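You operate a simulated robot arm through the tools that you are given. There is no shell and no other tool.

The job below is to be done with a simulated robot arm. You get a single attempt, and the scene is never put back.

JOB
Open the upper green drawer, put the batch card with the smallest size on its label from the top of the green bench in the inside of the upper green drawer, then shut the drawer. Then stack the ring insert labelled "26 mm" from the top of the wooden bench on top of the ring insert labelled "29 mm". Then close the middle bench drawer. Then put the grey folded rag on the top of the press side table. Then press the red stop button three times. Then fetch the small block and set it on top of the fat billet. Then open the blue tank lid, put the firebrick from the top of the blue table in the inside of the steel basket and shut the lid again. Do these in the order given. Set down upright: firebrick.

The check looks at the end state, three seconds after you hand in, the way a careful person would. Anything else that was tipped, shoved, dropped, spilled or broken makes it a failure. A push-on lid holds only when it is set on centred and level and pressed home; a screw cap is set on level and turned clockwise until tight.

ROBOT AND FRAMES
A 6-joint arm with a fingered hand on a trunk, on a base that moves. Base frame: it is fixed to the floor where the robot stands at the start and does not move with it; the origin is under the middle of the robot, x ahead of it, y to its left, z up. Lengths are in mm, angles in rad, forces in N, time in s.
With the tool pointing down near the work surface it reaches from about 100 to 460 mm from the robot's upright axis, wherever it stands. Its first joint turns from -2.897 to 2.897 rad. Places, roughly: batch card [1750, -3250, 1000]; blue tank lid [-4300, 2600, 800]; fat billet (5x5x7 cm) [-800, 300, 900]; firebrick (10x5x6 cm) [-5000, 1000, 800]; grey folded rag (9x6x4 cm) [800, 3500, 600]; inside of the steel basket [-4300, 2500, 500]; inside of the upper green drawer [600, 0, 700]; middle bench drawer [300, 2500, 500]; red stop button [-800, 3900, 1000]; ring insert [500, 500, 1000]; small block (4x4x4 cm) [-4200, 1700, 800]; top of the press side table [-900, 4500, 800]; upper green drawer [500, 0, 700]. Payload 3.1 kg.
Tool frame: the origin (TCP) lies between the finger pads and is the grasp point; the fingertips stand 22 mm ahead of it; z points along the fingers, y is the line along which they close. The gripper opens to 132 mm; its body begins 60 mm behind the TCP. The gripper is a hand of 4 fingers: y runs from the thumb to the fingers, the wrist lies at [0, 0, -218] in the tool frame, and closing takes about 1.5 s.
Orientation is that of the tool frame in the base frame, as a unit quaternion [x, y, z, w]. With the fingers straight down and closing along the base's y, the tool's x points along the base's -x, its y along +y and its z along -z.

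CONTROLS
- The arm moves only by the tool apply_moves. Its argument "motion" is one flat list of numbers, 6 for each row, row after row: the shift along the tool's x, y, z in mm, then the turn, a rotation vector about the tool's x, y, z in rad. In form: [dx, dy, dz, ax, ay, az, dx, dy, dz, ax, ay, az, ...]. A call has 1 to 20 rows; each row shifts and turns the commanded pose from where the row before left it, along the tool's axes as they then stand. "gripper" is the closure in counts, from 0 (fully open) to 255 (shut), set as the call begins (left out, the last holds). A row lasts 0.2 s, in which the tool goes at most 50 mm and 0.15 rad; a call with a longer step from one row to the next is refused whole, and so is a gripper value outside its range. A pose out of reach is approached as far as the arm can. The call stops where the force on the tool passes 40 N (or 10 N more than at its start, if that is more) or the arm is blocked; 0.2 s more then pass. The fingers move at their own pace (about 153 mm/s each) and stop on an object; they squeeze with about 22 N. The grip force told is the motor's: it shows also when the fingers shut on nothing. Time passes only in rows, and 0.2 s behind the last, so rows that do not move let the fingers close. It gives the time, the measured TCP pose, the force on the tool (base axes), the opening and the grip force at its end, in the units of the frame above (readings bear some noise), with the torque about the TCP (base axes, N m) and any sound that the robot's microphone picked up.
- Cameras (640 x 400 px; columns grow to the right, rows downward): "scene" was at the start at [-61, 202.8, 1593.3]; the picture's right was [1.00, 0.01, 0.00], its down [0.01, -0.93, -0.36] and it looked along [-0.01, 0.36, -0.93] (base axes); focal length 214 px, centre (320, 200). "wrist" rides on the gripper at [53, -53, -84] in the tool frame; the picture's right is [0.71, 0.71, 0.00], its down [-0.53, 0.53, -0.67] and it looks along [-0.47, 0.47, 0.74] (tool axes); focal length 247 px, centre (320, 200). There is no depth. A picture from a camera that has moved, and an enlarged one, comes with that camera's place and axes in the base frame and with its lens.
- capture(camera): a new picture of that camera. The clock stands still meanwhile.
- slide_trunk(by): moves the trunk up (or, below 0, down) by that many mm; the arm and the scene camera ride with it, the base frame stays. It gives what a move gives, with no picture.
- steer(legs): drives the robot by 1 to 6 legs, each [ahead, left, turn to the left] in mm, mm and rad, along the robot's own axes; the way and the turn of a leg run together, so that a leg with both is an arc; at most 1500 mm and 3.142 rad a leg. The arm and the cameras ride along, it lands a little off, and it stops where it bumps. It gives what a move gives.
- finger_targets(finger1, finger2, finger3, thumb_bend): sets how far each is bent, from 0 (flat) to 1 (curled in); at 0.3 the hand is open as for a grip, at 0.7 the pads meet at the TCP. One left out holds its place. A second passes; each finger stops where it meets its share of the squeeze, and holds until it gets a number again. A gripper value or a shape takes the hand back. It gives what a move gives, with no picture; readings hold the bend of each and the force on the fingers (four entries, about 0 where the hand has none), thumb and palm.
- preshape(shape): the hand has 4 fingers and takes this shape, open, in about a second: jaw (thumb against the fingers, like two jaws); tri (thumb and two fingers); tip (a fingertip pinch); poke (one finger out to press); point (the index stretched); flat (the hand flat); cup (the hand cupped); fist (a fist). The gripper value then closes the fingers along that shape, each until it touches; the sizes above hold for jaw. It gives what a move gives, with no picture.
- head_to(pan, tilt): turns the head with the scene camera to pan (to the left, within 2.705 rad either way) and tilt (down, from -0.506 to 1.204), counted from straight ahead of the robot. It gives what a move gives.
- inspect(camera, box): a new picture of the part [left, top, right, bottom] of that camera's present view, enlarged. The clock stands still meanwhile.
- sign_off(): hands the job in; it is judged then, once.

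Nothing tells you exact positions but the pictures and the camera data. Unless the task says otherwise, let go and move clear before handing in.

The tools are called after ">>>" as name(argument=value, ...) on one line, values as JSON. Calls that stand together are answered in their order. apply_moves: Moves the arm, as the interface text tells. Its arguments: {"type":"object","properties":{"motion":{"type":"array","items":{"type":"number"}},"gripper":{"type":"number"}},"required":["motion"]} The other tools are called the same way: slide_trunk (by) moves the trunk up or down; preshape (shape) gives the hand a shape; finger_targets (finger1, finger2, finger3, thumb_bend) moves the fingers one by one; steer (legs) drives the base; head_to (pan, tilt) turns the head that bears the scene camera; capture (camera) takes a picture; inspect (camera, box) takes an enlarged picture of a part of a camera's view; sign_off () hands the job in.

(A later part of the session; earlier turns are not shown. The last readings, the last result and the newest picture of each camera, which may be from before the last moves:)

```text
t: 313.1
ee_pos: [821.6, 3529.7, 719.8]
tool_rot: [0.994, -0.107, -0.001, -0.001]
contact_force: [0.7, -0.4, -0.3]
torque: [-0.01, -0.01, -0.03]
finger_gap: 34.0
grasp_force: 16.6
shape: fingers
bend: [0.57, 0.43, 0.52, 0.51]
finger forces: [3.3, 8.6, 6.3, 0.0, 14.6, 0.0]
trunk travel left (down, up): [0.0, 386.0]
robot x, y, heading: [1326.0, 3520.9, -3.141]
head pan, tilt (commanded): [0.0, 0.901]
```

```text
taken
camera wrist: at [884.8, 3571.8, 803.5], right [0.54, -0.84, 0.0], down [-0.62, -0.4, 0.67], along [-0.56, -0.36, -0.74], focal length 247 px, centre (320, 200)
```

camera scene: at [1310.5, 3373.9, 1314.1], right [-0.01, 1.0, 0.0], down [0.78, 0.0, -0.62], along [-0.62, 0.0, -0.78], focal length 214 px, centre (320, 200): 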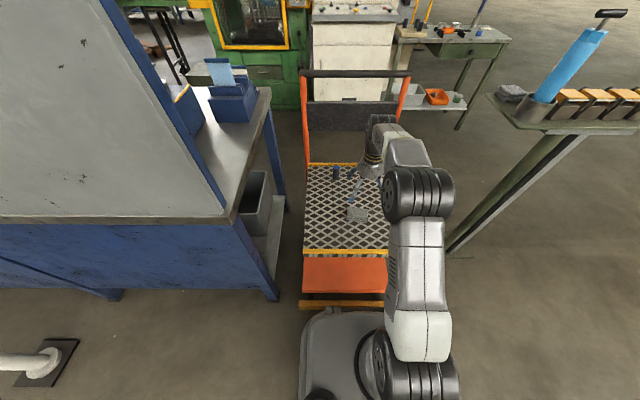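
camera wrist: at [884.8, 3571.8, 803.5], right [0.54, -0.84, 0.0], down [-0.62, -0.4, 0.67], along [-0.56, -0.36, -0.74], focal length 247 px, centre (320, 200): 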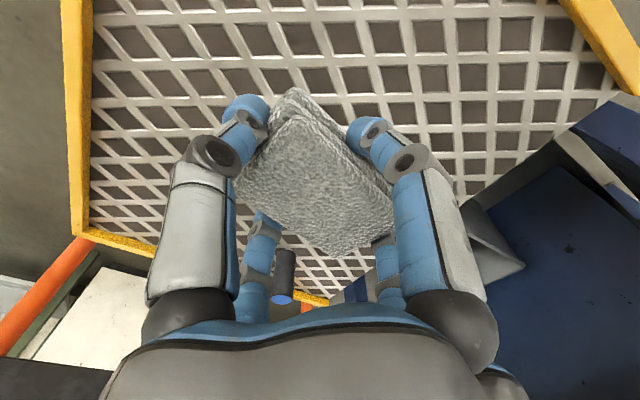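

Rag held. I raise the trunk, retract the arm and leave the cart.

>>> slide_trunk(by=320)

>>> apply_moves(motion=[39.7, -8.7, -20, 0, 0, 0, 39.7, -8.7, -20, 0, 0, 0, 39.7, -8.7, -20, 0, 0, 0, 39.7, -8.7, -20, 0, 0, 0, 39.7, -8.7, -20, 0, 0, 0, 39.7, -8.7, -20, 0, 0, 0])

>>> steer(legs=[[-60, 0, 0], [0, -1190, 0]])

>>> head_to(pan=0.1, tilt=0.4)

>>> capture(camera="scene")

```text
t: 316.3
ee_pos: [821.5, 3529.5, 1037.9]
tool_rot: [0.994, -0.107, -0.001, -0.001]
contact_force: [-0.2, -0.4, -0.9]
torque: [0.0, 0.04, -0.01]
finger_gap: 34.3
grasp_force: 16.2
shape: fingers
bend: [0.57, 0.43, 0.52, 0.51]
finger forces: [3.3, 8.6, 6.2, 0.0, 14.4, 0.0]
trunk travel left (down, up): [-320.0, 66.0]
robot x, y, heading: [1322.9, 3520.4, -3.139]
head pan, tilt (commanded): [0.0, 0.901]
```

```text
t: 317.7
ee_pos: [1066.1, 3529.8, 1156.7]
tool_rot: [0.994, -0.107, -0.002, 0.0]
contact_force: [0.3, 0.2, 0.0]
torque: [0.01, 0.0, -0.03]
finger_gap: 33.9
grasp_force: 16.2
shape: fingers
bend: [0.57, 0.43, 0.52, 0.51]
finger forces: [3.2, 8.8, 6.0, 0.0, 14.3, 0.1]
trunk travel left (down, up): [-320.0, 66.0]
robot x, y, heading: [1327.3, 3520.6, -3.138]
head pan, tilt (commanded): [0.0, 0.901]
```

```text
t: 324.2
ee_pos: [1119.5, 4702.3, 1156.0]
tool_rot: [0.994, -0.109, -0.001, 0.001]
contact_force: [0.2, 0.7, -1.0]
torque: [-0.04, 0.03, 0.01]
finger_gap: 34.2
grasp_force: 15.9
shape: fingers
bend: [0.57, 0.43, 0.52, 0.51]
finger forces: [3.2, 8.8, 6.0, 0.0, 14.2, 0.0]
trunk travel left (down, up): [-320.0, 66.0]
robot x, y, heading: [1381.0, 4689.5, -3.142]
head pan, tilt (commanded): [0.0, 0.901]
```

```text
t: 325.1
ee_pos: [1120.5, 4703.1, 1155.5]
tool_rot: [0.994, -0.11, -0.001, 0.0]
contact_force: [0.3, 0.0, -0.1]
torque: [0.05, -0.02, 0.0]
finger_gap: 34.0
grasp_force: 17.1
shape: fingers
bend: [0.57, 0.43, 0.52, 0.51]
finger forces: [3.2, 8.8, 6.1, 0.0, 14.3, 0.0]
trunk travel left (down, up): [-320.0, 66.0]
robot x, y, heading: [1377.6, 4696.0, -3.145]
head pan, tilt (commanded): [0.099, 0.4]
```

```text
taken
camera scene: at [1348.9, 4535.9, 1676.3], right [-0.1, 0.99, 0.0], down [0.39, 0.04, -0.92], along [-0.92, -0.09, -0.39], focal length 214 px, centre (320, 200)
```

scene: 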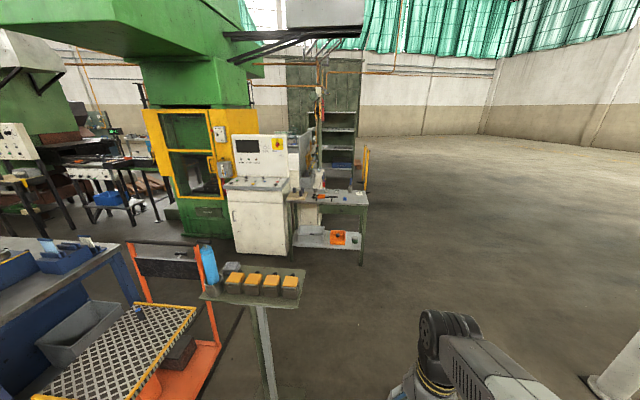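

Now drive toward the press side table.

>>> steer(legs=[[1380, 0, 0]])

>>> head_to(pan=0.2, tilt=0.7)

>>> capture(camera="scene")

```text
t: 332.0
ee_pos: [-253.5, 4694.3, 1155.4]
tool_rot: [0.994, -0.106, -0.001, 0.0]
contact_force: [0.3, -1.4, -0.3]
torque: [-0.02, -0.01, 0.01]
finger_gap: 33.9
grasp_force: 16.4
shape: fingers
bend: [0.57, 0.43, 0.52, 0.51]
finger forces: [3.1, 8.8, 6.1, 0.0, 14.2, 0.1]
trunk travel left (down, up): [-320.0, 66.0]
robot x, y, heading: [7.9, 4687.8, -3.131]
head pan, tilt (commanded): [0.099, 0.4]
```

```text
t: 332.8
ee_pos: [-253.5, 4695.0, 1157.8]
tool_rot: [0.994, -0.106, -0.001, 0.0]
contact_force: [0.4, 0.0, -1.1]
torque: [0.01, 0.02, 0.01]
finger_gap: 33.8
grasp_force: 15.9
shape: fingers
bend: [0.57, 0.43, 0.52, 0.51]
finger forces: [3.1, 8.8, 6.1, 0.0, 14.1, 0.0]
trunk travel left (down, up): [-320.0, 66.0]
robot x, y, heading: [8.3, 4684.8, -3.134]
head pan, tilt (commanded): [0.201, 0.7]
```

```text
taken
camera scene: at [-15.0, 4522.2, 1649.6], right [-0.21, 0.98, 0.0], down [0.63, 0.13, -0.77], along [-0.75, -0.16, -0.64], focal length 214 px, centre (320, 200)
```

scene: 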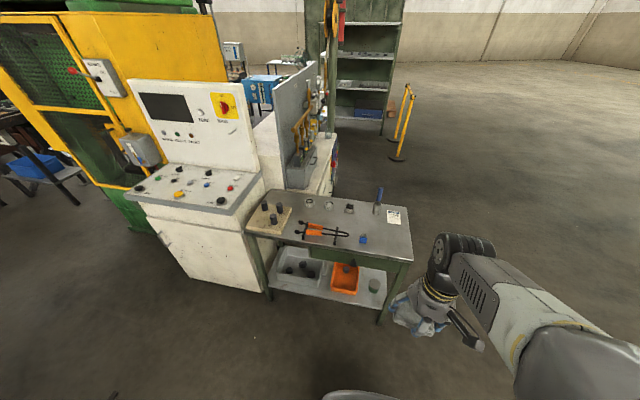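

>>> inspect(camera="scene", box=[235, 170, 425, 300])

>>> inspect(camera="scene", box=[120, 140, 280, 240])

```text
3.08 times, centred on (330, 235) of scene
camera zoom: at [-15.0, 4522.2, 1649.6], right [-0.21, 0.98, 0.0], down [0.63, 0.13, -0.77], along [-0.75, -0.16, -0.64], focal length 660 px, centre (289, 92)
```

zoom: 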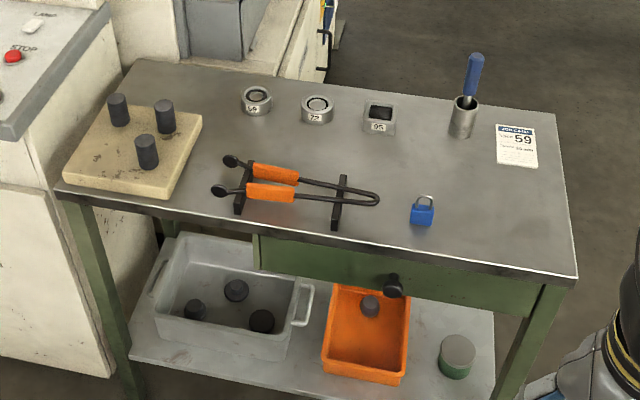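

```text
4.00 times, centred on (200, 190) of scene
camera zoom: at [-15.0, 4522.2, 1649.6], right [-0.21, 0.98, 0.0], down [0.63, 0.13, -0.77], along [-0.75, -0.16, -0.64], focal length 858 px, centre (800, 240)
```

zoom: 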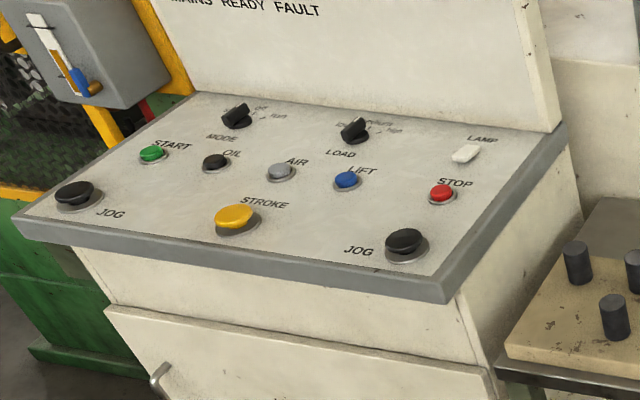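

The right front area of the side table is free: between the padlock (−748, 4590) and the job card, at about (−765, 4715). I drive up to it.

>>> steer(legs=[[315, -28, 0]])

>>> apply_moves(motion=[-37, 8, 0, 0, 0, 0, -37, 8, 0, 0, 0, 0, -37, 8, 0, 0, 0, 0, -37, 8, 0, 0, 0, 0])

>>> head_to(pan=0.2, tilt=0.9)

>>> capture(camera="wrist")

>>> capture(camera="scene")

```text
t: 334.9
ee_pos: [-562.8, 4721.6, 1156.2]
tool_rot: [0.994, -0.107, -0.001, 0.0]
contact_force: [-0.3, 0.1, -0.3]
torque: [0.02, -0.03, -0.02]
finger_gap: 33.6
grasp_force: 16.5
shape: fingers
bend: [0.57, 0.43, 0.52, 0.51]
finger forces: [3.2, 8.8, 6.1, 0.0, 14.3, 0.0]
trunk travel left (down, up): [-320.0, 66.0]
robot x, y, heading: [-302.4, 4714.6, -3.134]
head pan, tilt (commanded): [0.201, 0.7]
```

```text
t: 335.9
ee_pos: [-715.7, 4719.4, 1155.0]
tool_rot: [0.994, -0.106, -0.001, 0.001]
contact_force: [-0.7, 0.4, -0.5]
torque: [-0.03, -0.04, -0.04]
finger_gap: 33.9
grasp_force: 16.5
shape: fingers
bend: [0.57, 0.43, 0.52, 0.51]
finger forces: [3.1, 8.8, 6.1, 0.0, 14.1, 0.1]
trunk travel left (down, up): [-320.0, 66.0]
robot x, y, heading: [-298.7, 4715.1, -3.133]
head pan, tilt (commanded): [0.201, 0.7]
```

```text
t: 336.6
ee_pos: [-714.1, 4720.5, 1156.9]
tool_rot: [0.994, -0.107, -0.002, 0.0]
contact_force: [-0.8, 1.0, 0.0]
torque: [0.02, 0.0, -0.02]
finger_gap: 33.9
grasp_force: 16.3
shape: fingers
bend: [0.57, 0.43, 0.52, 0.51]
finger forces: [3.3, 8.9, 6.1, 0.0, 14.1, 0.0]
trunk travel left (down, up): [-320.0, 66.0]
robot x, y, heading: [-302.4, 4712.1, -3.132]
head pan, tilt (commanded): [0.201, 0.901]
```

```text
taken
camera wrist: at [-651.0, 4761.3, 1241.3], right [0.54, -0.84, 0.0], down [-0.62, -0.4, 0.67], along [-0.56, -0.36, -0.74], focal length 247 px, centre (320, 200)
```

wrist: 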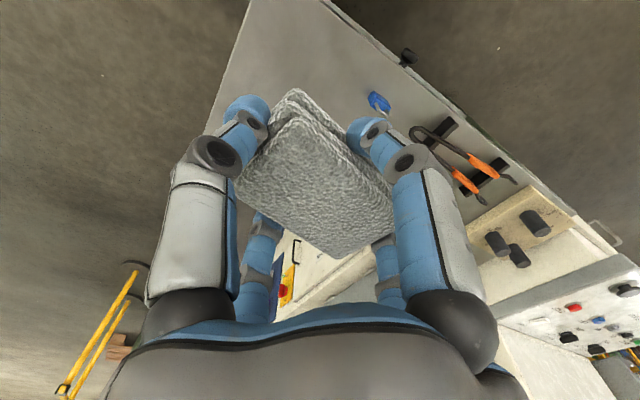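

```text
taken
camera scene: at [-313.9, 4550.0, 1633.5], right [-0.21, 0.98, 0.0], down [0.77, 0.16, -0.62], along [-0.61, -0.13, -0.78], focal length 214 px, centre (320, 200)
```

scene: 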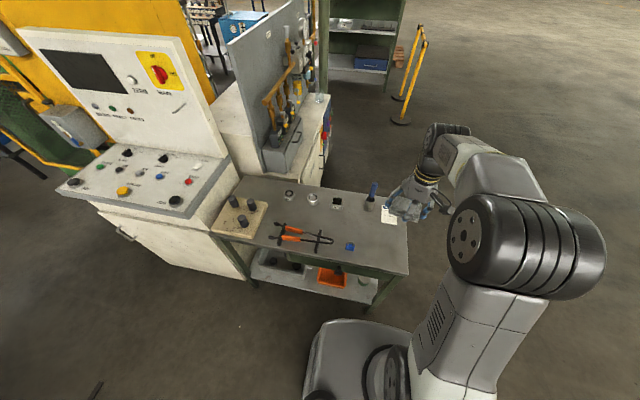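

The table top is at about z=815. I move over the free spot and lower.

>>> apply_moves(motion=[-38, 13.3, 0, 0, 0, 0])

>>> slide_trunk(by=-240)

>>> capture(camera="wrist")

>>> capture(camera="scene")

```text
t: 337.0
ee_pos: [-756.9, 4714.7, 1155.9]
tool_rot: [0.994, -0.107, 0.0, -0.001]
contact_force: [0.7, -0.2, -1.1]
torque: [0.03, -0.06, 0.04]
finger_gap: 33.8
grasp_force: 16.2
shape: fingers
bend: [0.57, 0.43, 0.52, 0.51]
finger forces: [3.2, 9.0, 6.0, 0.0, 14.0, 0.1]
trunk travel left (down, up): [-320.0, 66.0]
robot x, y, heading: [-303.6, 4713.7, -3.139]
head pan, tilt (commanded): [0.201, 0.901]
```

```text
t: 339.5
ee_pos: [-753.4, 4716.1, 915.4]
tool_rot: [0.994, -0.106, -0.001, 0.0]
contact_force: [-1.1, -0.1, -0.5]
torque: [-0.01, 0.0, 0.03]
finger_gap: 33.8
grasp_force: 16.0
shape: fingers
bend: [0.57, 0.43, 0.52, 0.51]
finger forces: [3.3, 9.0, 6.0, 0.1, 13.9, 0.1]
trunk travel left (down, up): [-80.0, 306.0]
robot x, y, heading: [-298.1, 4712.3, -3.137]
head pan, tilt (commanded): [0.201, 0.901]
```

```text
taken
camera wrist: at [-691.8, 4756.7, 1000.8], right [0.54, -0.84, 0.0], down [-0.62, -0.4, 0.67], along [-0.56, -0.36, -0.74], focal length 247 px, centre (320, 200)
```

wrist: 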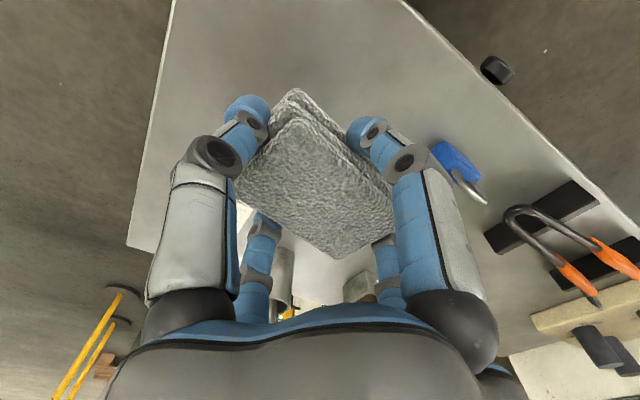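

```text
taken
camera scene: at [-314.1, 4550.0, 1393.0], right [-0.21, 0.98, 0.0], down [0.77, 0.16, -0.62], along [-0.61, -0.13, -0.78], focal length 214 px, centre (320, 200)
```

scene: 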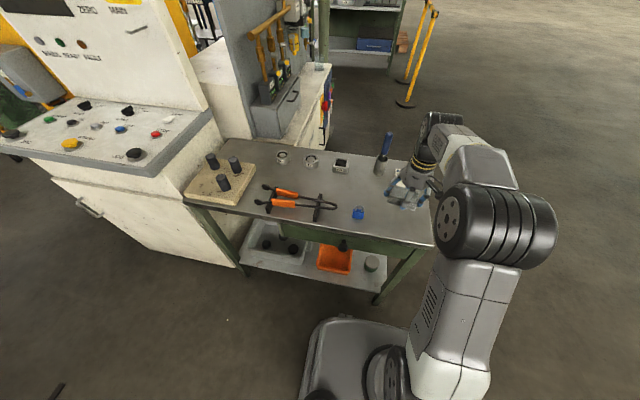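

>>> apply_moves(motion=[0, 0, 20, 0, 0, 0, 0, 0, 15, 0, 0, 0, 0, 0, 8, 0, 0, 0, 0, 0, 5, 0, 0, 0, 0, 0, 4, 0, 0, 0])

>>> capture(camera="wrist")

>>> inspect(camera="scene", box=[340, 130, 450, 250])

```text
t: 340.7
ee_pos: [-754.7, 4715.5, 863.3]
tool_rot: [0.994, -0.106, 0.0, 0.0]
contact_force: [0.4, 0.2, -1.0]
torque: [-0.03, -0.01, 0.03]
finger_gap: 33.5
grasp_force: 16.3
shape: fingers
bend: [0.57, 0.43, 0.52, 0.51]
finger forces: [3.2, 9.1, 6.0, 0.0, 13.8, 0.0]
trunk travel left (down, up): [-80.0, 306.0]
robot x, y, heading: [-303.4, 4711.4, -3.134]
head pan, tilt (commanded): [0.201, 0.901]
```

```text
taken
camera wrist: at [-691.6, 4756.5, 948.4], right [0.54, -0.84, 0.0], down [-0.62, -0.4, 0.67], along [-0.56, -0.36, -0.74], focal length 247 px, centre (320, 200)
```

wrist: 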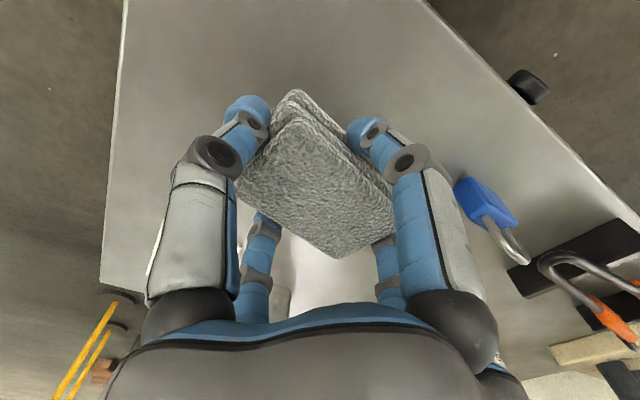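

```text
3.33 times, centred on (395, 190) of scene
camera zoom: at [-314.2, 4550.0, 1393.1], right [-0.21, 0.98, 0.0], down [0.77, 0.16, -0.62], along [-0.61, -0.13, -0.78], focal length 715 px, centre (70, 233)
```

zoom: 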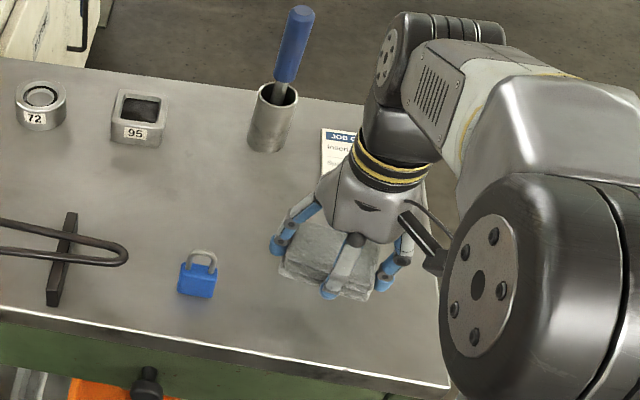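

>>> apply_moves(motion=[0, 0, 3, 0, 0, 0, 0, 0, 3, 0, 0, 0, 0, 0, 3, 0, 0, 0])

>>> apply_moves(motion=[0, 0, 3, 0, 0, 0, 0, 0, 3, 0, 0, 0, 0, 0, 3, 0, 0, 0])

```text
t: 341.5
ee_pos: [-754.8, 4715.0, 855.5]
tool_rot: [0.994, -0.106, -0.002, -0.001]
contact_force: [-0.5, 0.3, -0.1]
torque: [0.02, 0.02, 0.01]
finger_gap: 33.6
grasp_force: 16.6
shape: fingers
bend: [0.57, 0.43, 0.52, 0.51]
finger forces: [3.2, 9.3, 6.0, 0.1, 13.7, 0.1]
trunk travel left (down, up): [-80.0, 306.0]
robot x, y, heading: [-300.9, 4711.3, -3.138]
head pan, tilt (commanded): [0.201, 0.901]
```

```text
t: 342.3
ee_pos: [-755.6, 4715.6, 845.4]
tool_rot: [0.994, -0.106, -0.001, 0.0]
contact_force: [-0.2, 0.2, -0.9]
torque: [-0.01, 0.03, 0.01]
finger_gap: 33.6
grasp_force: 16.5
shape: fingers
bend: [0.57, 0.43, 0.52, 0.51]
finger forces: [3.2, 9.1, 6.0, 0.1, 13.8, 0.0]
trunk travel left (down, up): [-80.0, 306.0]
robot x, y, heading: [-302.5, 4712.7, -3.137]
head pan, tilt (commanded): [0.201, 0.901]
```

>>> apply_moves(motion=[0, 0, 3, 0, 0, 0, 0, 0, 3, 0, 0, 0, 0, 0, 2, 0, 0, 0, 0, 0, 2, 0, 0, 0])

>>> inspect(camera="scene", box=[370, 170, 430, 240])

```text
t: 343.3
ee_pos: [-754.7, 4715.5, 836.3]
tool_rot: [0.994, -0.106, -0.003, 0.0]
contact_force: [0.4, -0.1, -0.5]
torque: [-0.02, -0.06, 0.0]
finger_gap: 33.6
grasp_force: 16.0
shape: fingers
bend: [0.57, 0.43, 0.52, 0.51]
finger forces: [3.2, 9.0, 6.0, 0.0, 13.8, 0.0]
trunk travel left (down, up): [-80.0, 306.0]
robot x, y, heading: [-297.9, 4713.8, -3.137]
head pan, tilt (commanded): [0.201, 0.901]
```

```text
5.71 times, centred on (400, 205) of scene
camera zoom: at [-314.2, 4550.0, 1393.1], right [-0.21, 0.98, 0.0], down [0.77, 0.16, -0.62], along [-0.61, -0.13, -0.78], focal length 1226 px, centre (-137, 171)
```

zoom: 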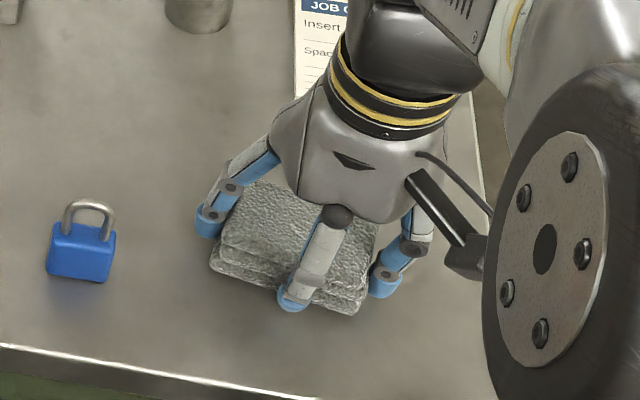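

>>> apply_moves(motion=[0, 0, 2, 0, 0, 0, 0, 0, 2, 0, 0, 0, 0, 0, 2, 0, 0, 0, 0, 0, 2, 0, 0, 0])

>>> apply_moves(motion=[0, 0, 2, 0, 0, 0, 0, 0, 2, 0, 0, 0, 0, 0, 2, 0, 0, 0, 0, 0, 2, 0, 0, 0])

```text
t: 344.3
ee_pos: [-754.1, 4716.0, 829.0]
tool_rot: [0.994, -0.106, -0.005, 0.001]
contact_force: [-3.0, 4.0, 25.1]
torque: [0.13, 0.17, 0.03]
finger_gap: 32.6
grasp_force: 17.7
shape: fingers
bend: [0.57, 0.42, 0.52, 0.52]
finger forces: [3.6, 9.5, 7.2, 0.0, 13.9, 0.0]
trunk travel left (down, up): [-80.0, 306.0]
robot x, y, heading: [-300.8, 4716.3, -3.137]
head pan, tilt (commanded): [0.201, 0.901]
```

```text
t: 344.9
ee_pos: [-755.7, 4716.8, 828.6]
tool_rot: [0.994, -0.105, -0.007, 0.0]
contact_force: [5.1, 1.1, 16.7]
torque: [0.09, -0.04, 0.01]
finger_gap: 32.9
grasp_force: 17.1
shape: fingers
bend: [0.57, 0.42, 0.52, 0.52]
finger forces: [4.4, 10.2, 6.1, 0.1, 13.9, 0.1]
trunk travel left (down, up): [-80.0, 306.0]
robot x, y, heading: [-301.5, 4713.1, -3.13]
head pan, tilt (commanded): [0.201, 0.901]
stopped in row 2: the force on the tool passed its limit at 43 N (the readings are from after the stop); the commanded pose is now the measured one
```

The rag rests on the table. I relax a little and open the fingers, then lift away.

>>> apply_moves(motion=[0, 0, -2, 0, 0, 0])

>>> finger_targets(finger1=0.3, finger2=0.3, finger3=0.3, thumb_bend=0.3)

>>> apply_moves(motion=[0, 0, -10, 0, 0, 0, 0, 0, -20, 0, 0, 0, 0, 0, -30, 0, 0, 0, 0, 0, -40, 0, 0, 0, 0, 0, -40, 0, 0, 0])

>>> capture(camera="wrist")

>>> capture(camera="scene")

```text
t: 345.3
ee_pos: [-756.0, 4716.9, 830.2]
tool_rot: [0.994, -0.107, -0.006, 0.001]
contact_force: [5.2, 1.2, 10.9]
torque: [0.11, -0.02, 0.02]
finger_gap: 32.9
grasp_force: 17.1
shape: fingers
bend: [0.57, 0.42, 0.52, 0.52]
finger forces: [4.0, 10.3, 6.4, 0.1, 13.6, 0.0]
trunk travel left (down, up): [-80.0, 306.0]
robot x, y, heading: [-301.4, 4713.9, -3.133]
head pan, tilt (commanded): [0.201, 0.901]
```

```text
t: 346.3
ee_pos: [-758.3, 4716.8, 829.3]
tool_rot: [0.994, -0.107, -0.004, 0.0]
contact_force: [-0.1, -0.1, 0.3]
torque: [-0.04, 0.0, 0.0]
finger_gap: 87.3
grasp_force: 0.0
shape: fingers
bend: [0.3, 0.3, 0.3, 0.3]
finger forces: [0.0, 0.0, 0.1, 0.1, 0.0, 0.0]
trunk travel left (down, up): [-80.0, 306.0]
robot x, y, heading: [-300.9, 4716.4, -3.133]
head pan, tilt (commanded): [0.201, 0.901]
```

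```text
t: 347.5
ee_pos: [-756.3, 4715.6, 969.7]
tool_rot: [0.994, -0.107, -0.004, 0.0]
contact_force: [0.8, 0.0, -0.2]
torque: [0.01, 0.01, 0.0]
finger_gap: 87.4
grasp_force: 0.0
shape: fingers
bend: [0.3, 0.3, 0.3, 0.3]
finger forces: [0.0, 0.0, 0.0, 0.0, 0.0, 0.1]
trunk travel left (down, up): [-80.0, 306.0]
robot x, y, heading: [-300.6, 4713.2, -3.127]
head pan, tilt (commanded): [0.201, 0.901]
```

```text
taken
camera wrist: at [-692.1, 4757.2, 1054.2], right [0.54, -0.84, -0.01], down [-0.62, -0.4, 0.67], along [-0.57, -0.36, -0.74], focal length 247 px, centre (320, 200)
```

wrist: 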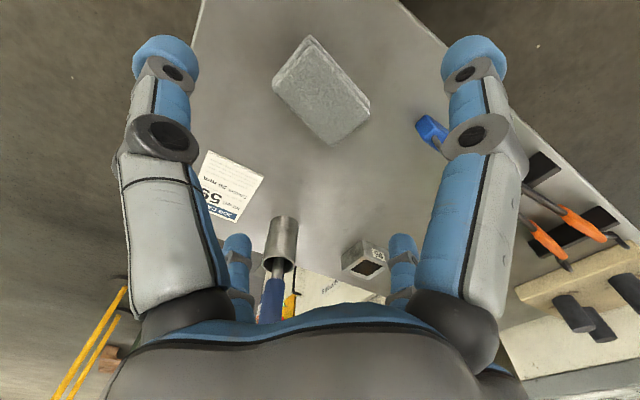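

```text
taken
camera scene: at [-314.0, 4550.0, 1393.1], right [-0.21, 0.98, 0.0], down [0.77, 0.16, -0.62], along [-0.61, -0.13, -0.78], focal length 214 px, centre (320, 200)
```

scene: 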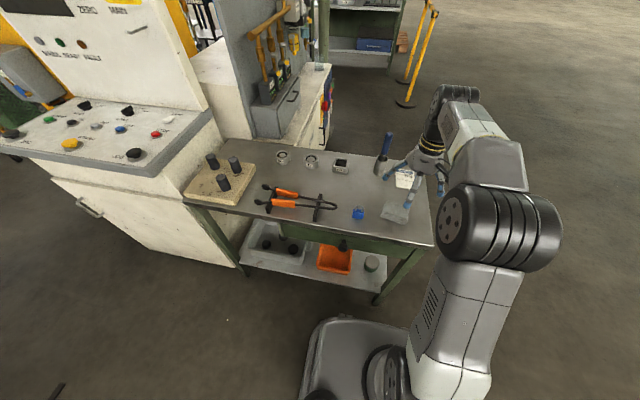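

The rag lies well on the side table. Next the red STOP button; I zoom in on the console.

>>> inspect(camera="scene", box=[0, 60, 230, 220])

>>> inspect(camera="scene", box=[110, 100, 220, 190])

```text
2.50 times, centred on (115, 140) of scene
camera zoom: at [-314.0, 4550.0, 1393.1], right [-0.21, 0.98, 0.0], down [0.77, 0.16, -0.62], along [-0.61, -0.13, -0.78], focal length 536 px, centre (832, 350)
```

zoom: 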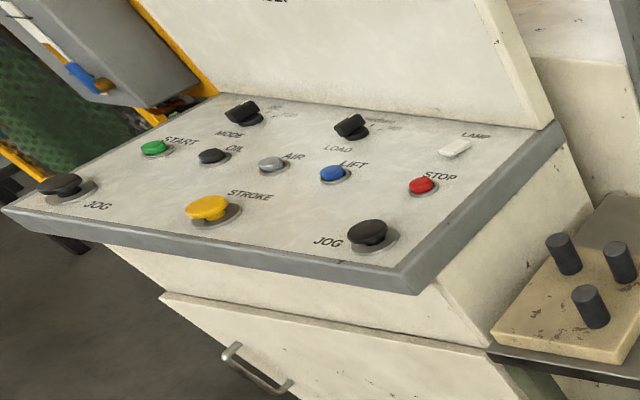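

```text
4.44 times, centred on (165, 145) of scene
camera zoom: at [-314.0, 4550.0, 1393.1], right [-0.21, 0.98, 0.0], down [0.77, 0.16, -0.62], along [-0.61, -0.13, -0.78], focal length 953 px, centre (1009, 444)
```

zoom: 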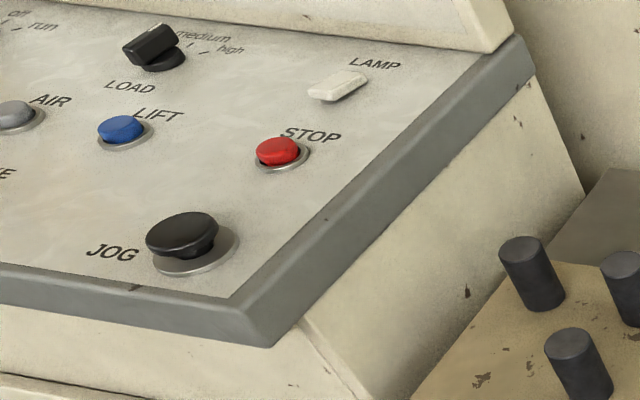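

STOP button top is at about (−824, 3858, 952); the console surface is nearly level. I retract, drive in front of it and prepare closed fingertips for pressing.

>>> slide_trunk(by=220)

>>> apply_moves(motion=[38, -8.2, 0, 0, 0, 0, 38, -8.2, 0, 0, 0, 0, 38, -8.2, 0, 0, 0, 0, 38, -8.2, 0, 0, 0, 0, 38, -8.2, 0, 0, 0, 0])

>>> steer(legs=[[0, 850, 0]])

>>> head_to(pan=0.1, tilt=0.9)

>>> capture(camera="scene")

```text
t: 349.8
ee_pos: [-755.9, 4715.6, 1188.6]
tool_rot: [0.994, -0.106, -0.004, 0.001]
contact_force: [0.9, -0.1, -0.5]
torque: [0.0, -0.02, -0.02]
finger_gap: 87.3
grasp_force: 0.0
shape: fingers
bend: [0.3, 0.3, 0.3, 0.3]
finger forces: [0.0, 0.1, 0.0, 0.0, 0.0, 0.1]
trunk travel left (down, up): [-300.0, 86.0]
robot x, y, heading: [-302.7, 4711.4, -3.135]
head pan, tilt (commanded): [0.201, 0.901]
```

```text
t: 351.0
ee_pos: [-561.3, 4716.1, 1190.1]
tool_rot: [0.994, -0.107, -0.005, 0.0]
contact_force: [1.3, 0.6, -0.3]
torque: [0.01, 0.02, -0.04]
finger_gap: 87.4
grasp_force: 0.0
shape: fingers
bend: [0.3, 0.3, 0.3, 0.3]
finger forces: [0.0, 0.0, 0.0, 0.0, 0.1, 0.0]
trunk travel left (down, up): [-300.0, 86.0]
robot x, y, heading: [-297.0, 4713.8, -3.134]
head pan, tilt (commanded): [0.201, 0.901]
```

```text
t: 355.5
ee_pos: [-550.1, 3859.7, 1189.3]
tool_rot: [0.995, -0.1, -0.004, 0.0]
contact_force: [-0.9, -0.3, 0.7]
torque: [-0.03, -0.02, -0.02]
finger_gap: 87.4
grasp_force: 0.2
shape: fingers
bend: [0.3, 0.3, 0.3, 0.3]
finger forces: [0.0, 0.0, 0.0, 0.1, 0.0, 0.0]
trunk travel left (down, up): [-300.0, 86.0]
robot x, y, heading: [-291.1, 3863.3, -3.124]
head pan, tilt (commanded): [0.201, 0.901]
```

```text
t: 356.2
ee_pos: [-550.4, 3861.1, 1188.9]
tool_rot: [0.995, -0.1, -0.005, 0.0]
contact_force: [0.8, -0.3, -0.8]
torque: [-0.02, 0.0, -0.05]
finger_gap: 87.6
grasp_force: 0.0
shape: fingers
bend: [0.3, 0.3, 0.3, 0.3]
finger forces: [0.0, 0.0, 0.0, 0.0, 0.1, 0.0]
trunk travel left (down, up): [-300.0, 86.0]
robot x, y, heading: [-287.9, 3863.5, -3.127]
head pan, tilt (commanded): [0.099, 0.901]
```

```text
taken
camera scene: at [-302.2, 3705.0, 1613.1], right [-0.12, 0.99, 0.0], down [0.78, 0.09, -0.62], along [-0.62, -0.07, -0.78], focal length 214 px, centre (320, 200)
```

scene: 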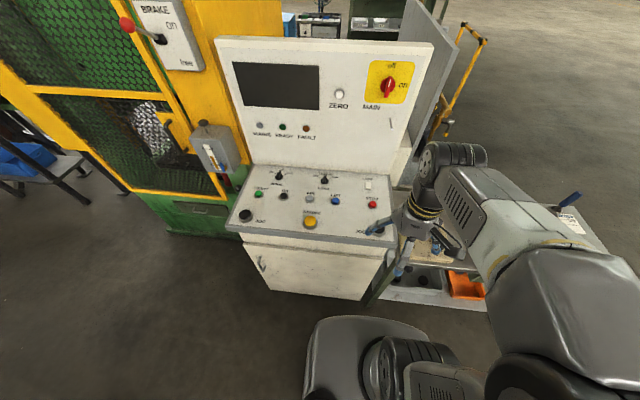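

>>> steer(legs=[[80, 0, 0]])

>>> finger_targets(finger1=0.66, finger2=0.66, finger3=0.66, thumb_bend=0.66)

>>> apply_moves(motion=[-37.7, 8.5, 0, 0, 0.01, 0, -37.7, 8.5, 0, 0, 0, 0, -37.7, 8.5, 0, 0, 0, 0, -37.7, 8.5, 0, 0, 0, 0, -37.7, 8.5, 0, 0, 0, 0])

>>> capture(camera="wrist")

```text
t: 357.2
ee_pos: [-632.3, 3859.4, 1188.1]
tool_rot: [0.995, -0.101, -0.004, 0.001]
contact_force: [0.2, 0.0, -0.3]
torque: [0.0, -0.01, -0.01]
finger_gap: 87.4
grasp_force: 0.1
shape: fingers
bend: [0.3, 0.3, 0.3, 0.3]
finger forces: [0.0, 0.0, 0.1, 0.1, 0.1, 0.1]
trunk travel left (down, up): [-300.0, 86.0]
robot x, y, heading: [-370.1, 3860.4, -3.122]
head pan, tilt (commanded): [0.099, 0.901]
```

```text
t: 358.2
ee_pos: [-630.7, 3859.2, 1188.7]
tool_rot: [0.995, -0.101, -0.004, 0.0]
contact_force: [0.9, 0.1, 0.9]
torque: [-0.01, -0.02, -0.02]
finger_gap: 3.4
grasp_force: 0.0
shape: fingers
bend: [0.66, 0.66, 0.66, 0.66]
finger forces: [0.1, 0.0, 0.0, 0.0, 0.0, 0.0]
trunk travel left (down, up): [-300.0, 86.0]
robot x, y, heading: [-368.1, 3858.6, -3.121]
head pan, tilt (commanded): [0.099, 0.901]
```

```text
t: 359.4
ee_pos: [-827.3, 3854.3, 1186.9]
tool_rot: [0.995, -0.102, 0.0, 0.001]
contact_force: [0.4, 0.5, 0.2]
torque: [-0.01, -0.01, 0.01]
finger_gap: 3.5
grasp_force: 0.0
shape: fingers
bend: [0.66, 0.66, 0.66, 0.66]
finger forces: [0.1, 0.1, 0.0, 0.0, 0.1, 0.1]
trunk travel left (down, up): [-300.0, 86.0]
robot x, y, heading: [-374.4, 3860.8, -3.125]
head pan, tilt (commanded): [0.099, 0.901]
```

```text
taken
camera wrist: at [-764.5, 3896.2, 1272.6], right [0.55, -0.83, 0.0], down [-0.62, -0.41, 0.67], along [-0.56, -0.37, -0.74], focal length 247 px, centre (320, 200)
```

wrist: 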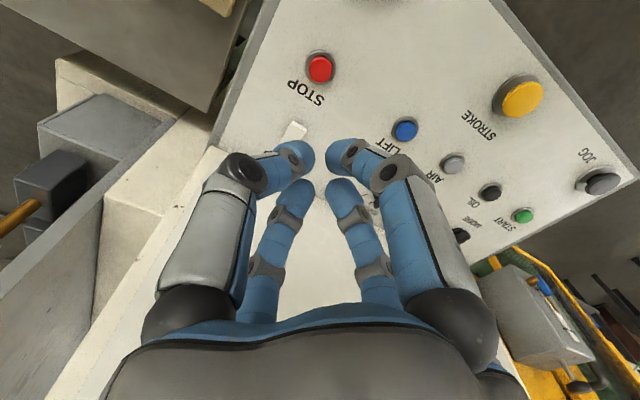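

The button is exactly under the closed fingertips. Descending toward it.

>>> apply_moves(motion=[-2.3, 2.3, 40, 0, 0, 0, 0, 0, 40, 0, 0, 0, 0, 0, 40, 0, 0, 0, 0, 0, 40, 0, 0, 0])

>>> capture(camera="wrist")

>>> capture(camera="scene")

```text
t: 360.4
ee_pos: [-826.4, 3853.7, 1027.3]
tool_rot: [0.995, -0.101, 0.0, 0.002]
contact_force: [-0.2, -0.1, -0.1]
torque: [-0.02, 0.0, 0.02]
finger_gap: 3.7
grasp_force: 0.1
shape: fingers
bend: [0.66, 0.66, 0.66, 0.66]
finger forces: [0.1, 0.1, 0.0, 0.0, 0.0, 0.1]
trunk travel left (down, up): [-300.0, 86.0]
robot x, y, heading: [-372.5, 3861.6, -3.123]
head pan, tilt (commanded): [0.099, 0.901]
```

```text
taken
camera wrist: at [-763.6, 3895.8, 1112.4], right [0.55, -0.83, 0.0], down [-0.62, -0.41, 0.67], along [-0.56, -0.37, -0.74], focal length 247 px, centre (320, 200)
```

wrist: 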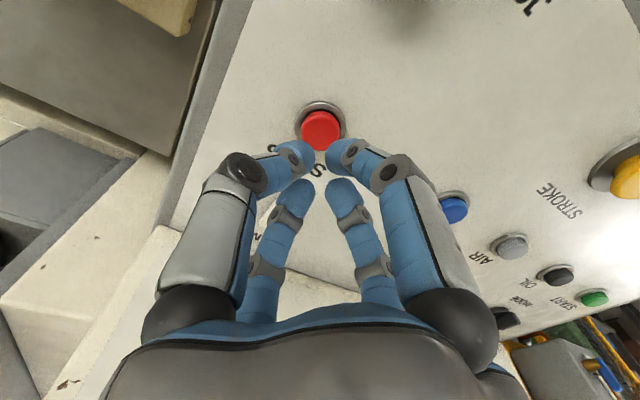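

```text
taken
camera scene: at [-383.0, 3703.6, 1613.1], right [-0.12, 0.99, 0.0], down [0.78, 0.09, -0.62], along [-0.62, -0.07, -0.78], focal length 214 px, centre (320, 200)
```

scene: 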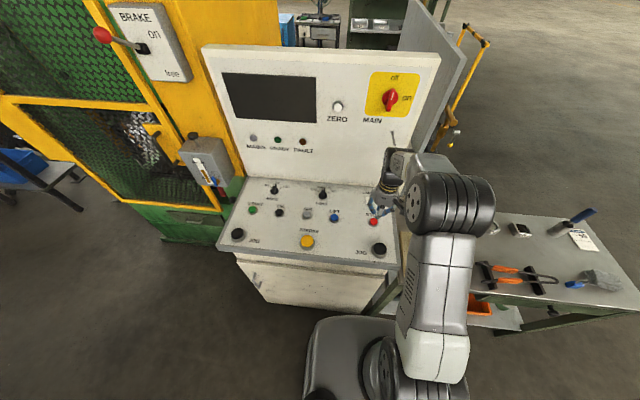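

>>> apply_moves(motion=[0, 0, 20, 0, 0, 0, 0, 0, 12, 0, 0, 0, 0, 0, 6, 0, 0, 0])

>>> capture(camera="wrist")

```text
t: 361.2
ee_pos: [-826.3, 3853.7, 990.4]
tool_rot: [0.995, -0.101, 0.0, 0.001]
contact_force: [0.9, 0.0, 0.6]
torque: [0.0, -0.04, 0.0]
finger_gap: 3.5
grasp_force: 0.1
shape: fingers
bend: [0.66, 0.66, 0.66, 0.66]
finger forces: [0.0, 0.0, 0.1, 0.0, 0.0, 0.0]
trunk travel left (down, up): [-300.0, 86.0]
robot x, y, heading: [-370.0, 3855.2, -3.123]
head pan, tilt (commanded): [0.099, 0.901]
```

```text
taken
camera wrist: at [-764.1, 3895.5, 1075.6], right [0.55, -0.83, 0.0], down [-0.62, -0.41, 0.67], along [-0.56, -0.37, -0.74], focal length 247 px, centre (320, 200)
```

wrist: 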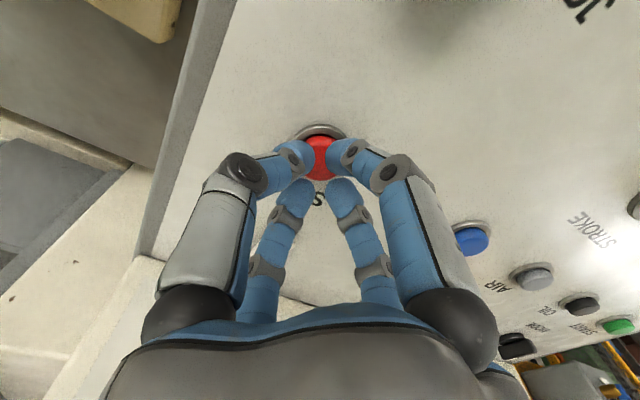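

>>> apply_moves(motion=[0, 0, 4, 0, 0, 0, 0, 0, 4, 0, 0, 0, 0, 0, 3, 0, 0, 0, 0, 0, 3, 0, 0, 0])

```text
t: 362.2
ee_pos: [-827.1, 3852.4, 977.6]
tool_rot: [0.995, -0.101, 0.0, 0.0]
contact_force: [-0.6, -0.6, 1.8]
torque: [-0.02, 0.02, 0.03]
finger_gap: 3.6
grasp_force: 0.5
shape: fingers
bend: [0.66, 0.66, 0.66, 0.66]
finger forces: [0.0, 0.7, 0.6, 0.1, 0.0, 0.0]
trunk travel left (down, up): [-300.0, 86.0]
robot x, y, heading: [-367.3, 3858.1, -3.122]
head pan, tilt (commanded): [0.099, 0.901]
```

First touch at TCP z≈977. Press 1: push further in small steps.

>>> apply_moves(motion=[0, 0, 2, 0, 0, 0, 0, 0, 2, 0, 0, 0, 0, 0, 2, 0, 0, 0])

```text
t: 363.0
ee_pos: [-827.1, 3853.8, 972.1]
tool_rot: [0.995, -0.101, -0.003, 0.002]
contact_force: [-2.5, -2.6, 16.5]
torque: [-0.13, 0.22, 0.04]
finger_gap: 3.6
grasp_force: 8.9
shape: fingers
bend: [0.66, 0.66, 0.66, 0.66]
finger forces: [0.0, 8.2, 8.5, 0.0, 0.1, 0.0]
trunk travel left (down, up): [-300.0, 86.0]
robot x, y, heading: [-364.9, 3859.2, -3.125]
head pan, tilt (commanded): [0.099, 0.901]
heard: click
```

Click heard – press one. Release and press again.

>>> apply_moves(motion=[0, 0, -6, 0, 0, 0, 0, 0, -8, 0, 0, 0, 0, 0, 0, 0, 0, 0, 0, 0, 0, 0, 0, 0])

>>> apply_moves(motion=[0, 0, 6, 0, 0, 0, 0, 0, 4, 0, 0, 0, 0, 0, 2, 0, 0, 0, 0, 0, 2, 0, 0, 0])

```text
t: 364.0
ee_pos: [-825.2, 3853.0, 986.2]
tool_rot: [0.995, -0.101, 0.0, 0.001]
contact_force: [0.2, 0.1, 0.2]
torque: [0.0, 0.03, 0.03]
finger_gap: 3.5
grasp_force: 0.0
shape: fingers
bend: [0.66, 0.66, 0.66, 0.66]
finger forces: [0.1, 0.1, 0.0, 0.0, 0.0, 0.0]
trunk travel left (down, up): [-300.0, 86.0]
robot x, y, heading: [-368.1, 3861.6, -3.125]
head pan, tilt (commanded): [0.099, 0.901]
```

```text
t: 365.0
ee_pos: [-826.8, 3854.0, 971.5]
tool_rot: [0.995, -0.102, -0.003, 0.001]
contact_force: [-1.1, -1.7, 15.0]
torque: [-0.06, 0.11, 0.01]
finger_gap: 3.7
grasp_force: 7.1
shape: fingers
bend: [0.66, 0.66, 0.66, 0.66]
finger forces: [0.0, 7.3, 6.8, 0.1, 0.0, 0.0]
trunk travel left (down, up): [-300.0, 86.0]
robot x, y, heading: [-371.4, 3859.5, -3.124]
head pan, tilt (commanded): [0.099, 0.901]
heard: click
```

Second click. Release and press the third time.

>>> apply_moves(motion=[0, 0, -6, 0, 0, 0, 0, 0, -8, 0, 0, 0, 0, 0, 0, 0, 0, 0, 0, 0, 0, 0, 0, 0])

>>> apply_moves(motion=[0, 0, 6, 0, 0, 0, 0, 0, 4, 0, 0, 0, 0, 0, 2, 0, 0, 0, 0, 0, 2, 0, 0, 0])

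```text
t: 366.0
ee_pos: [-825.0, 3852.7, 985.0]
tool_rot: [0.995, -0.101, 0.0, 0.001]
contact_force: [-0.2, -0.7, 0.5]
torque: [0.01, 0.04, 0.0]
finger_gap: 3.6
grasp_force: 0.1
shape: fingers
bend: [0.66, 0.66, 0.66, 0.66]
finger forces: [0.0, 0.1, 0.0, 0.1, 0.0, 0.0]
trunk travel left (down, up): [-300.0, 86.0]
robot x, y, heading: [-370.6, 3859.7, -3.125]
head pan, tilt (commanded): [0.099, 0.901]
```

```text
t: 367.0
ee_pos: [-827.3, 3854.2, 973.3]
tool_rot: [0.995, -0.1, -0.001, 0.001]
contact_force: [-1.9, 0.0, 14.0]
torque: [-0.08, 0.14, -0.01]
finger_gap: 3.7
grasp_force: 6.7
shape: fingers
bend: [0.66, 0.66, 0.66, 0.66]
finger forces: [0.0, 6.6, 6.8, 0.1, 0.0, 0.1]
trunk travel left (down, up): [-300.0, 86.0]
robot x, y, heading: [-369.0, 3861.0, -3.121]
head pan, tilt (commanded): [0.099, 0.901]
heard: click
```

Three clicks heard. I lift off, open the hand and retract, then look for a route to the small block near (−4200, 1700).

>>> apply_moves(motion=[0, 0, -10, 0, 0, 0, 0, 0, -40, 0, 0, 0, 0, 0, -40, 0, 0, 0, 0, 0, -40, 0, 0, 0, 0, 0, -40, 0, 0, 0, 0, 0, -40, 0, 0, 0, 37.7, -8.5, 0, 0, 0, 0, 37.7, -8.5, 0, 0, 0, 0, 37.7, -8.5, 0, 0, 0, 0, 37.7, -8.5, 0, 0, 0, 0, 37.7, -8.5, 0, 0, 0, 0])

>>> preshape(shape="jaw")

>>> steer(legs=[[-150, 0, 0]])

>>> head_to(pan=0.0, tilt=0.3)

>>> capture(camera="scene")

>>> head_to(pan=1.0, tilt=0.3)

>>> capture(camera="scene")

>>> head_to(pan=-0.9, tilt=0.3)

>>> capture(camera="scene")

```text
t: 369.4
ee_pos: [-633.1, 3856.9, 1182.0]
tool_rot: [0.995, -0.101, -0.001, 0.0]
contact_force: [-0.3, 0.6, 0.7]
torque: [0.0, 0.02, 0.01]
finger_gap: 3.8
grasp_force: 0.0
shape: fingers
bend: [0.66, 0.66, 0.66, 0.66]
finger forces: [0.0, 0.0, 0.0, 0.0, 0.0, 0.0]
trunk travel left (down, up): [-300.0, 86.0]
robot x, y, heading: [-371.0, 3856.2, -3.126]
head pan, tilt (commanded): [0.099, 0.901]
```

```text
t: 370.3
ee_pos: [-635.9, 3857.3, 1181.7]
tool_rot: [0.995, -0.101, -0.001, 0.001]
contact_force: [0.2, 0.8, 0.0]
torque: [0.0, 0.01, -0.01]
finger_gap: 131.8
grasp_force: 0.1
shape: jaw
bend: [0.3, 0.3, 0.3, 0.3]
finger forces: [0.0, 0.0, 0.1, 0.0, 0.1, 0.0]
trunk travel left (down, up): [-300.0, 86.0]
robot x, y, heading: [-368.9, 3862.5, -3.127]
head pan, tilt (commanded): [0.099, 0.901]
```

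```text
t: 371.7
ee_pos: [-482.9, 3860.3, 1182.1]
tool_rot: [0.995, -0.1, 0.0, 0.002]
contact_force: [0.8, 0.1, 0.4]
torque: [-0.01, 0.05, 0.0]
finger_gap: 131.8
grasp_force: 0.0
shape: jaw
bend: [0.3, 0.3, 0.3, 0.3]
finger forces: [0.1, 0.0, 0.0, 0.1, 0.1, 0.0]
trunk travel left (down, up): [-300.0, 86.0]
robot x, y, heading: [-218.6, 3863.4, -3.116]
head pan, tilt (commanded): [0.099, 0.901]
```

```text
t: 372.7
ee_pos: [-484.6, 3859.0, 1182.8]
tool_rot: [0.995, -0.1, -0.001, 0.0]
contact_force: [0.1, 0.4, 0.0]
torque: [0.0, 0.01, 0.03]
finger_gap: 131.8
grasp_force: 0.0
shape: jaw
bend: [0.3, 0.3, 0.3, 0.3]
finger forces: [0.0, 0.1, 0.0, 0.0, 0.0, 0.0]
trunk travel left (down, up): [-300.0, 86.0]
robot x, y, heading: [-218.1, 3866.9, -3.129]
head pan, tilt (commanded): [0.0, 0.3]
```

```text
taken
camera scene: at [-249.3, 3713.5, 1665.3], right [-0.02, 1.0, 0.0], down [0.3, 0.01, -0.96], along [-0.95, -0.02, -0.3], focal length 214 px, centre (320, 200)
```

scene: 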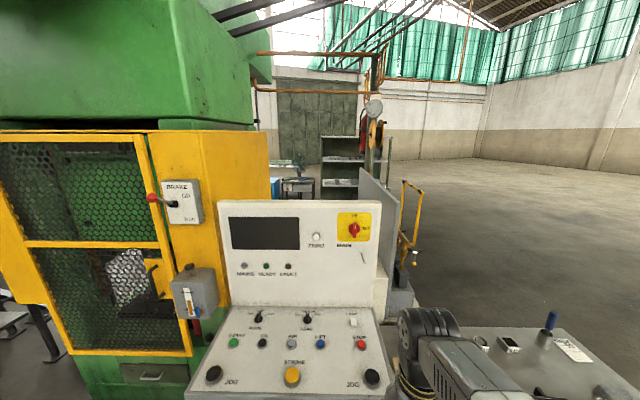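

```text
t: 374.0
ee_pos: [-484.7, 3858.8, 1182.5]
tool_rot: [0.995, -0.1, 0.0, 0.001]
contact_force: [0.2, -0.3, 0.5]
torque: [0.0, 0.03, 0.04]
finger_gap: 132.0
grasp_force: 0.0
shape: jaw
bend: [0.3, 0.3, 0.3, 0.3]
finger forces: [0.0, 0.0, 0.1, 0.0, 0.0, 0.0]
trunk travel left (down, up): [-300.0, 86.0]
robot x, y, heading: [-213.9, 3861.9, -3.122]
head pan, tilt (commanded): [1.0, 0.3]
```

```text
taken
camera scene: at [-205.2, 3635.9, 1665.4], right [-0.85, 0.52, 0.0], down [0.16, 0.25, -0.96], along [-0.5, -0.81, -0.3], focal length 214 px, centre (320, 200)
```

scene: 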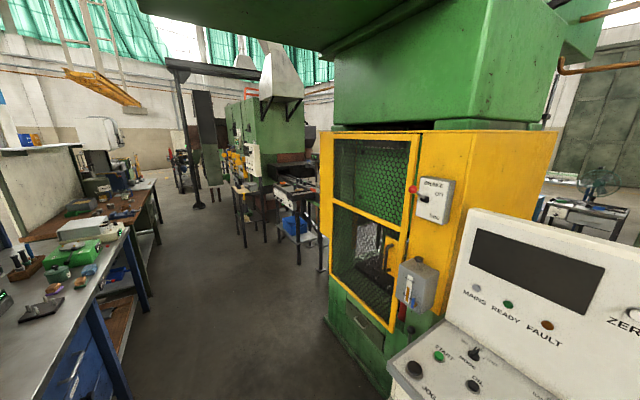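

```text
t: 375.9
ee_pos: [-484.6, 3859.3, 1182.0]
tool_rot: [0.995, -0.101, 0.0, 0.001]
contact_force: [0.4, -0.2, 0.3]
torque: [-0.01, -0.02, 0.03]
finger_gap: 132.1
grasp_force: 0.1
shape: jaw
bend: [0.3, 0.3, 0.3, 0.3]
finger forces: [0.1, 0.0, 0.0, 0.1, 0.1, 0.0]
trunk travel left (down, up): [-300.0, 86.0]
robot x, y, heading: [-218.7, 3861.4, -3.125]
head pan, tilt (commanded): [-0.901, 0.3]
```

```text
taken
camera scene: at [-215.6, 3787.3, 1665.4], right [0.77, 0.64, 0.0], down [0.19, -0.23, -0.96], along [-0.61, 0.74, -0.3], focal length 214 px, centre (320, 200)
```

scene: 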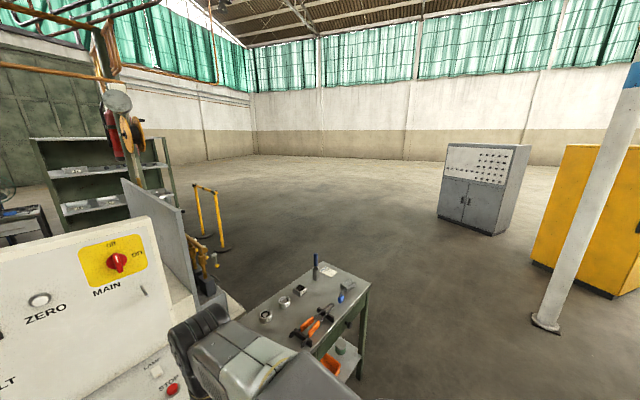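

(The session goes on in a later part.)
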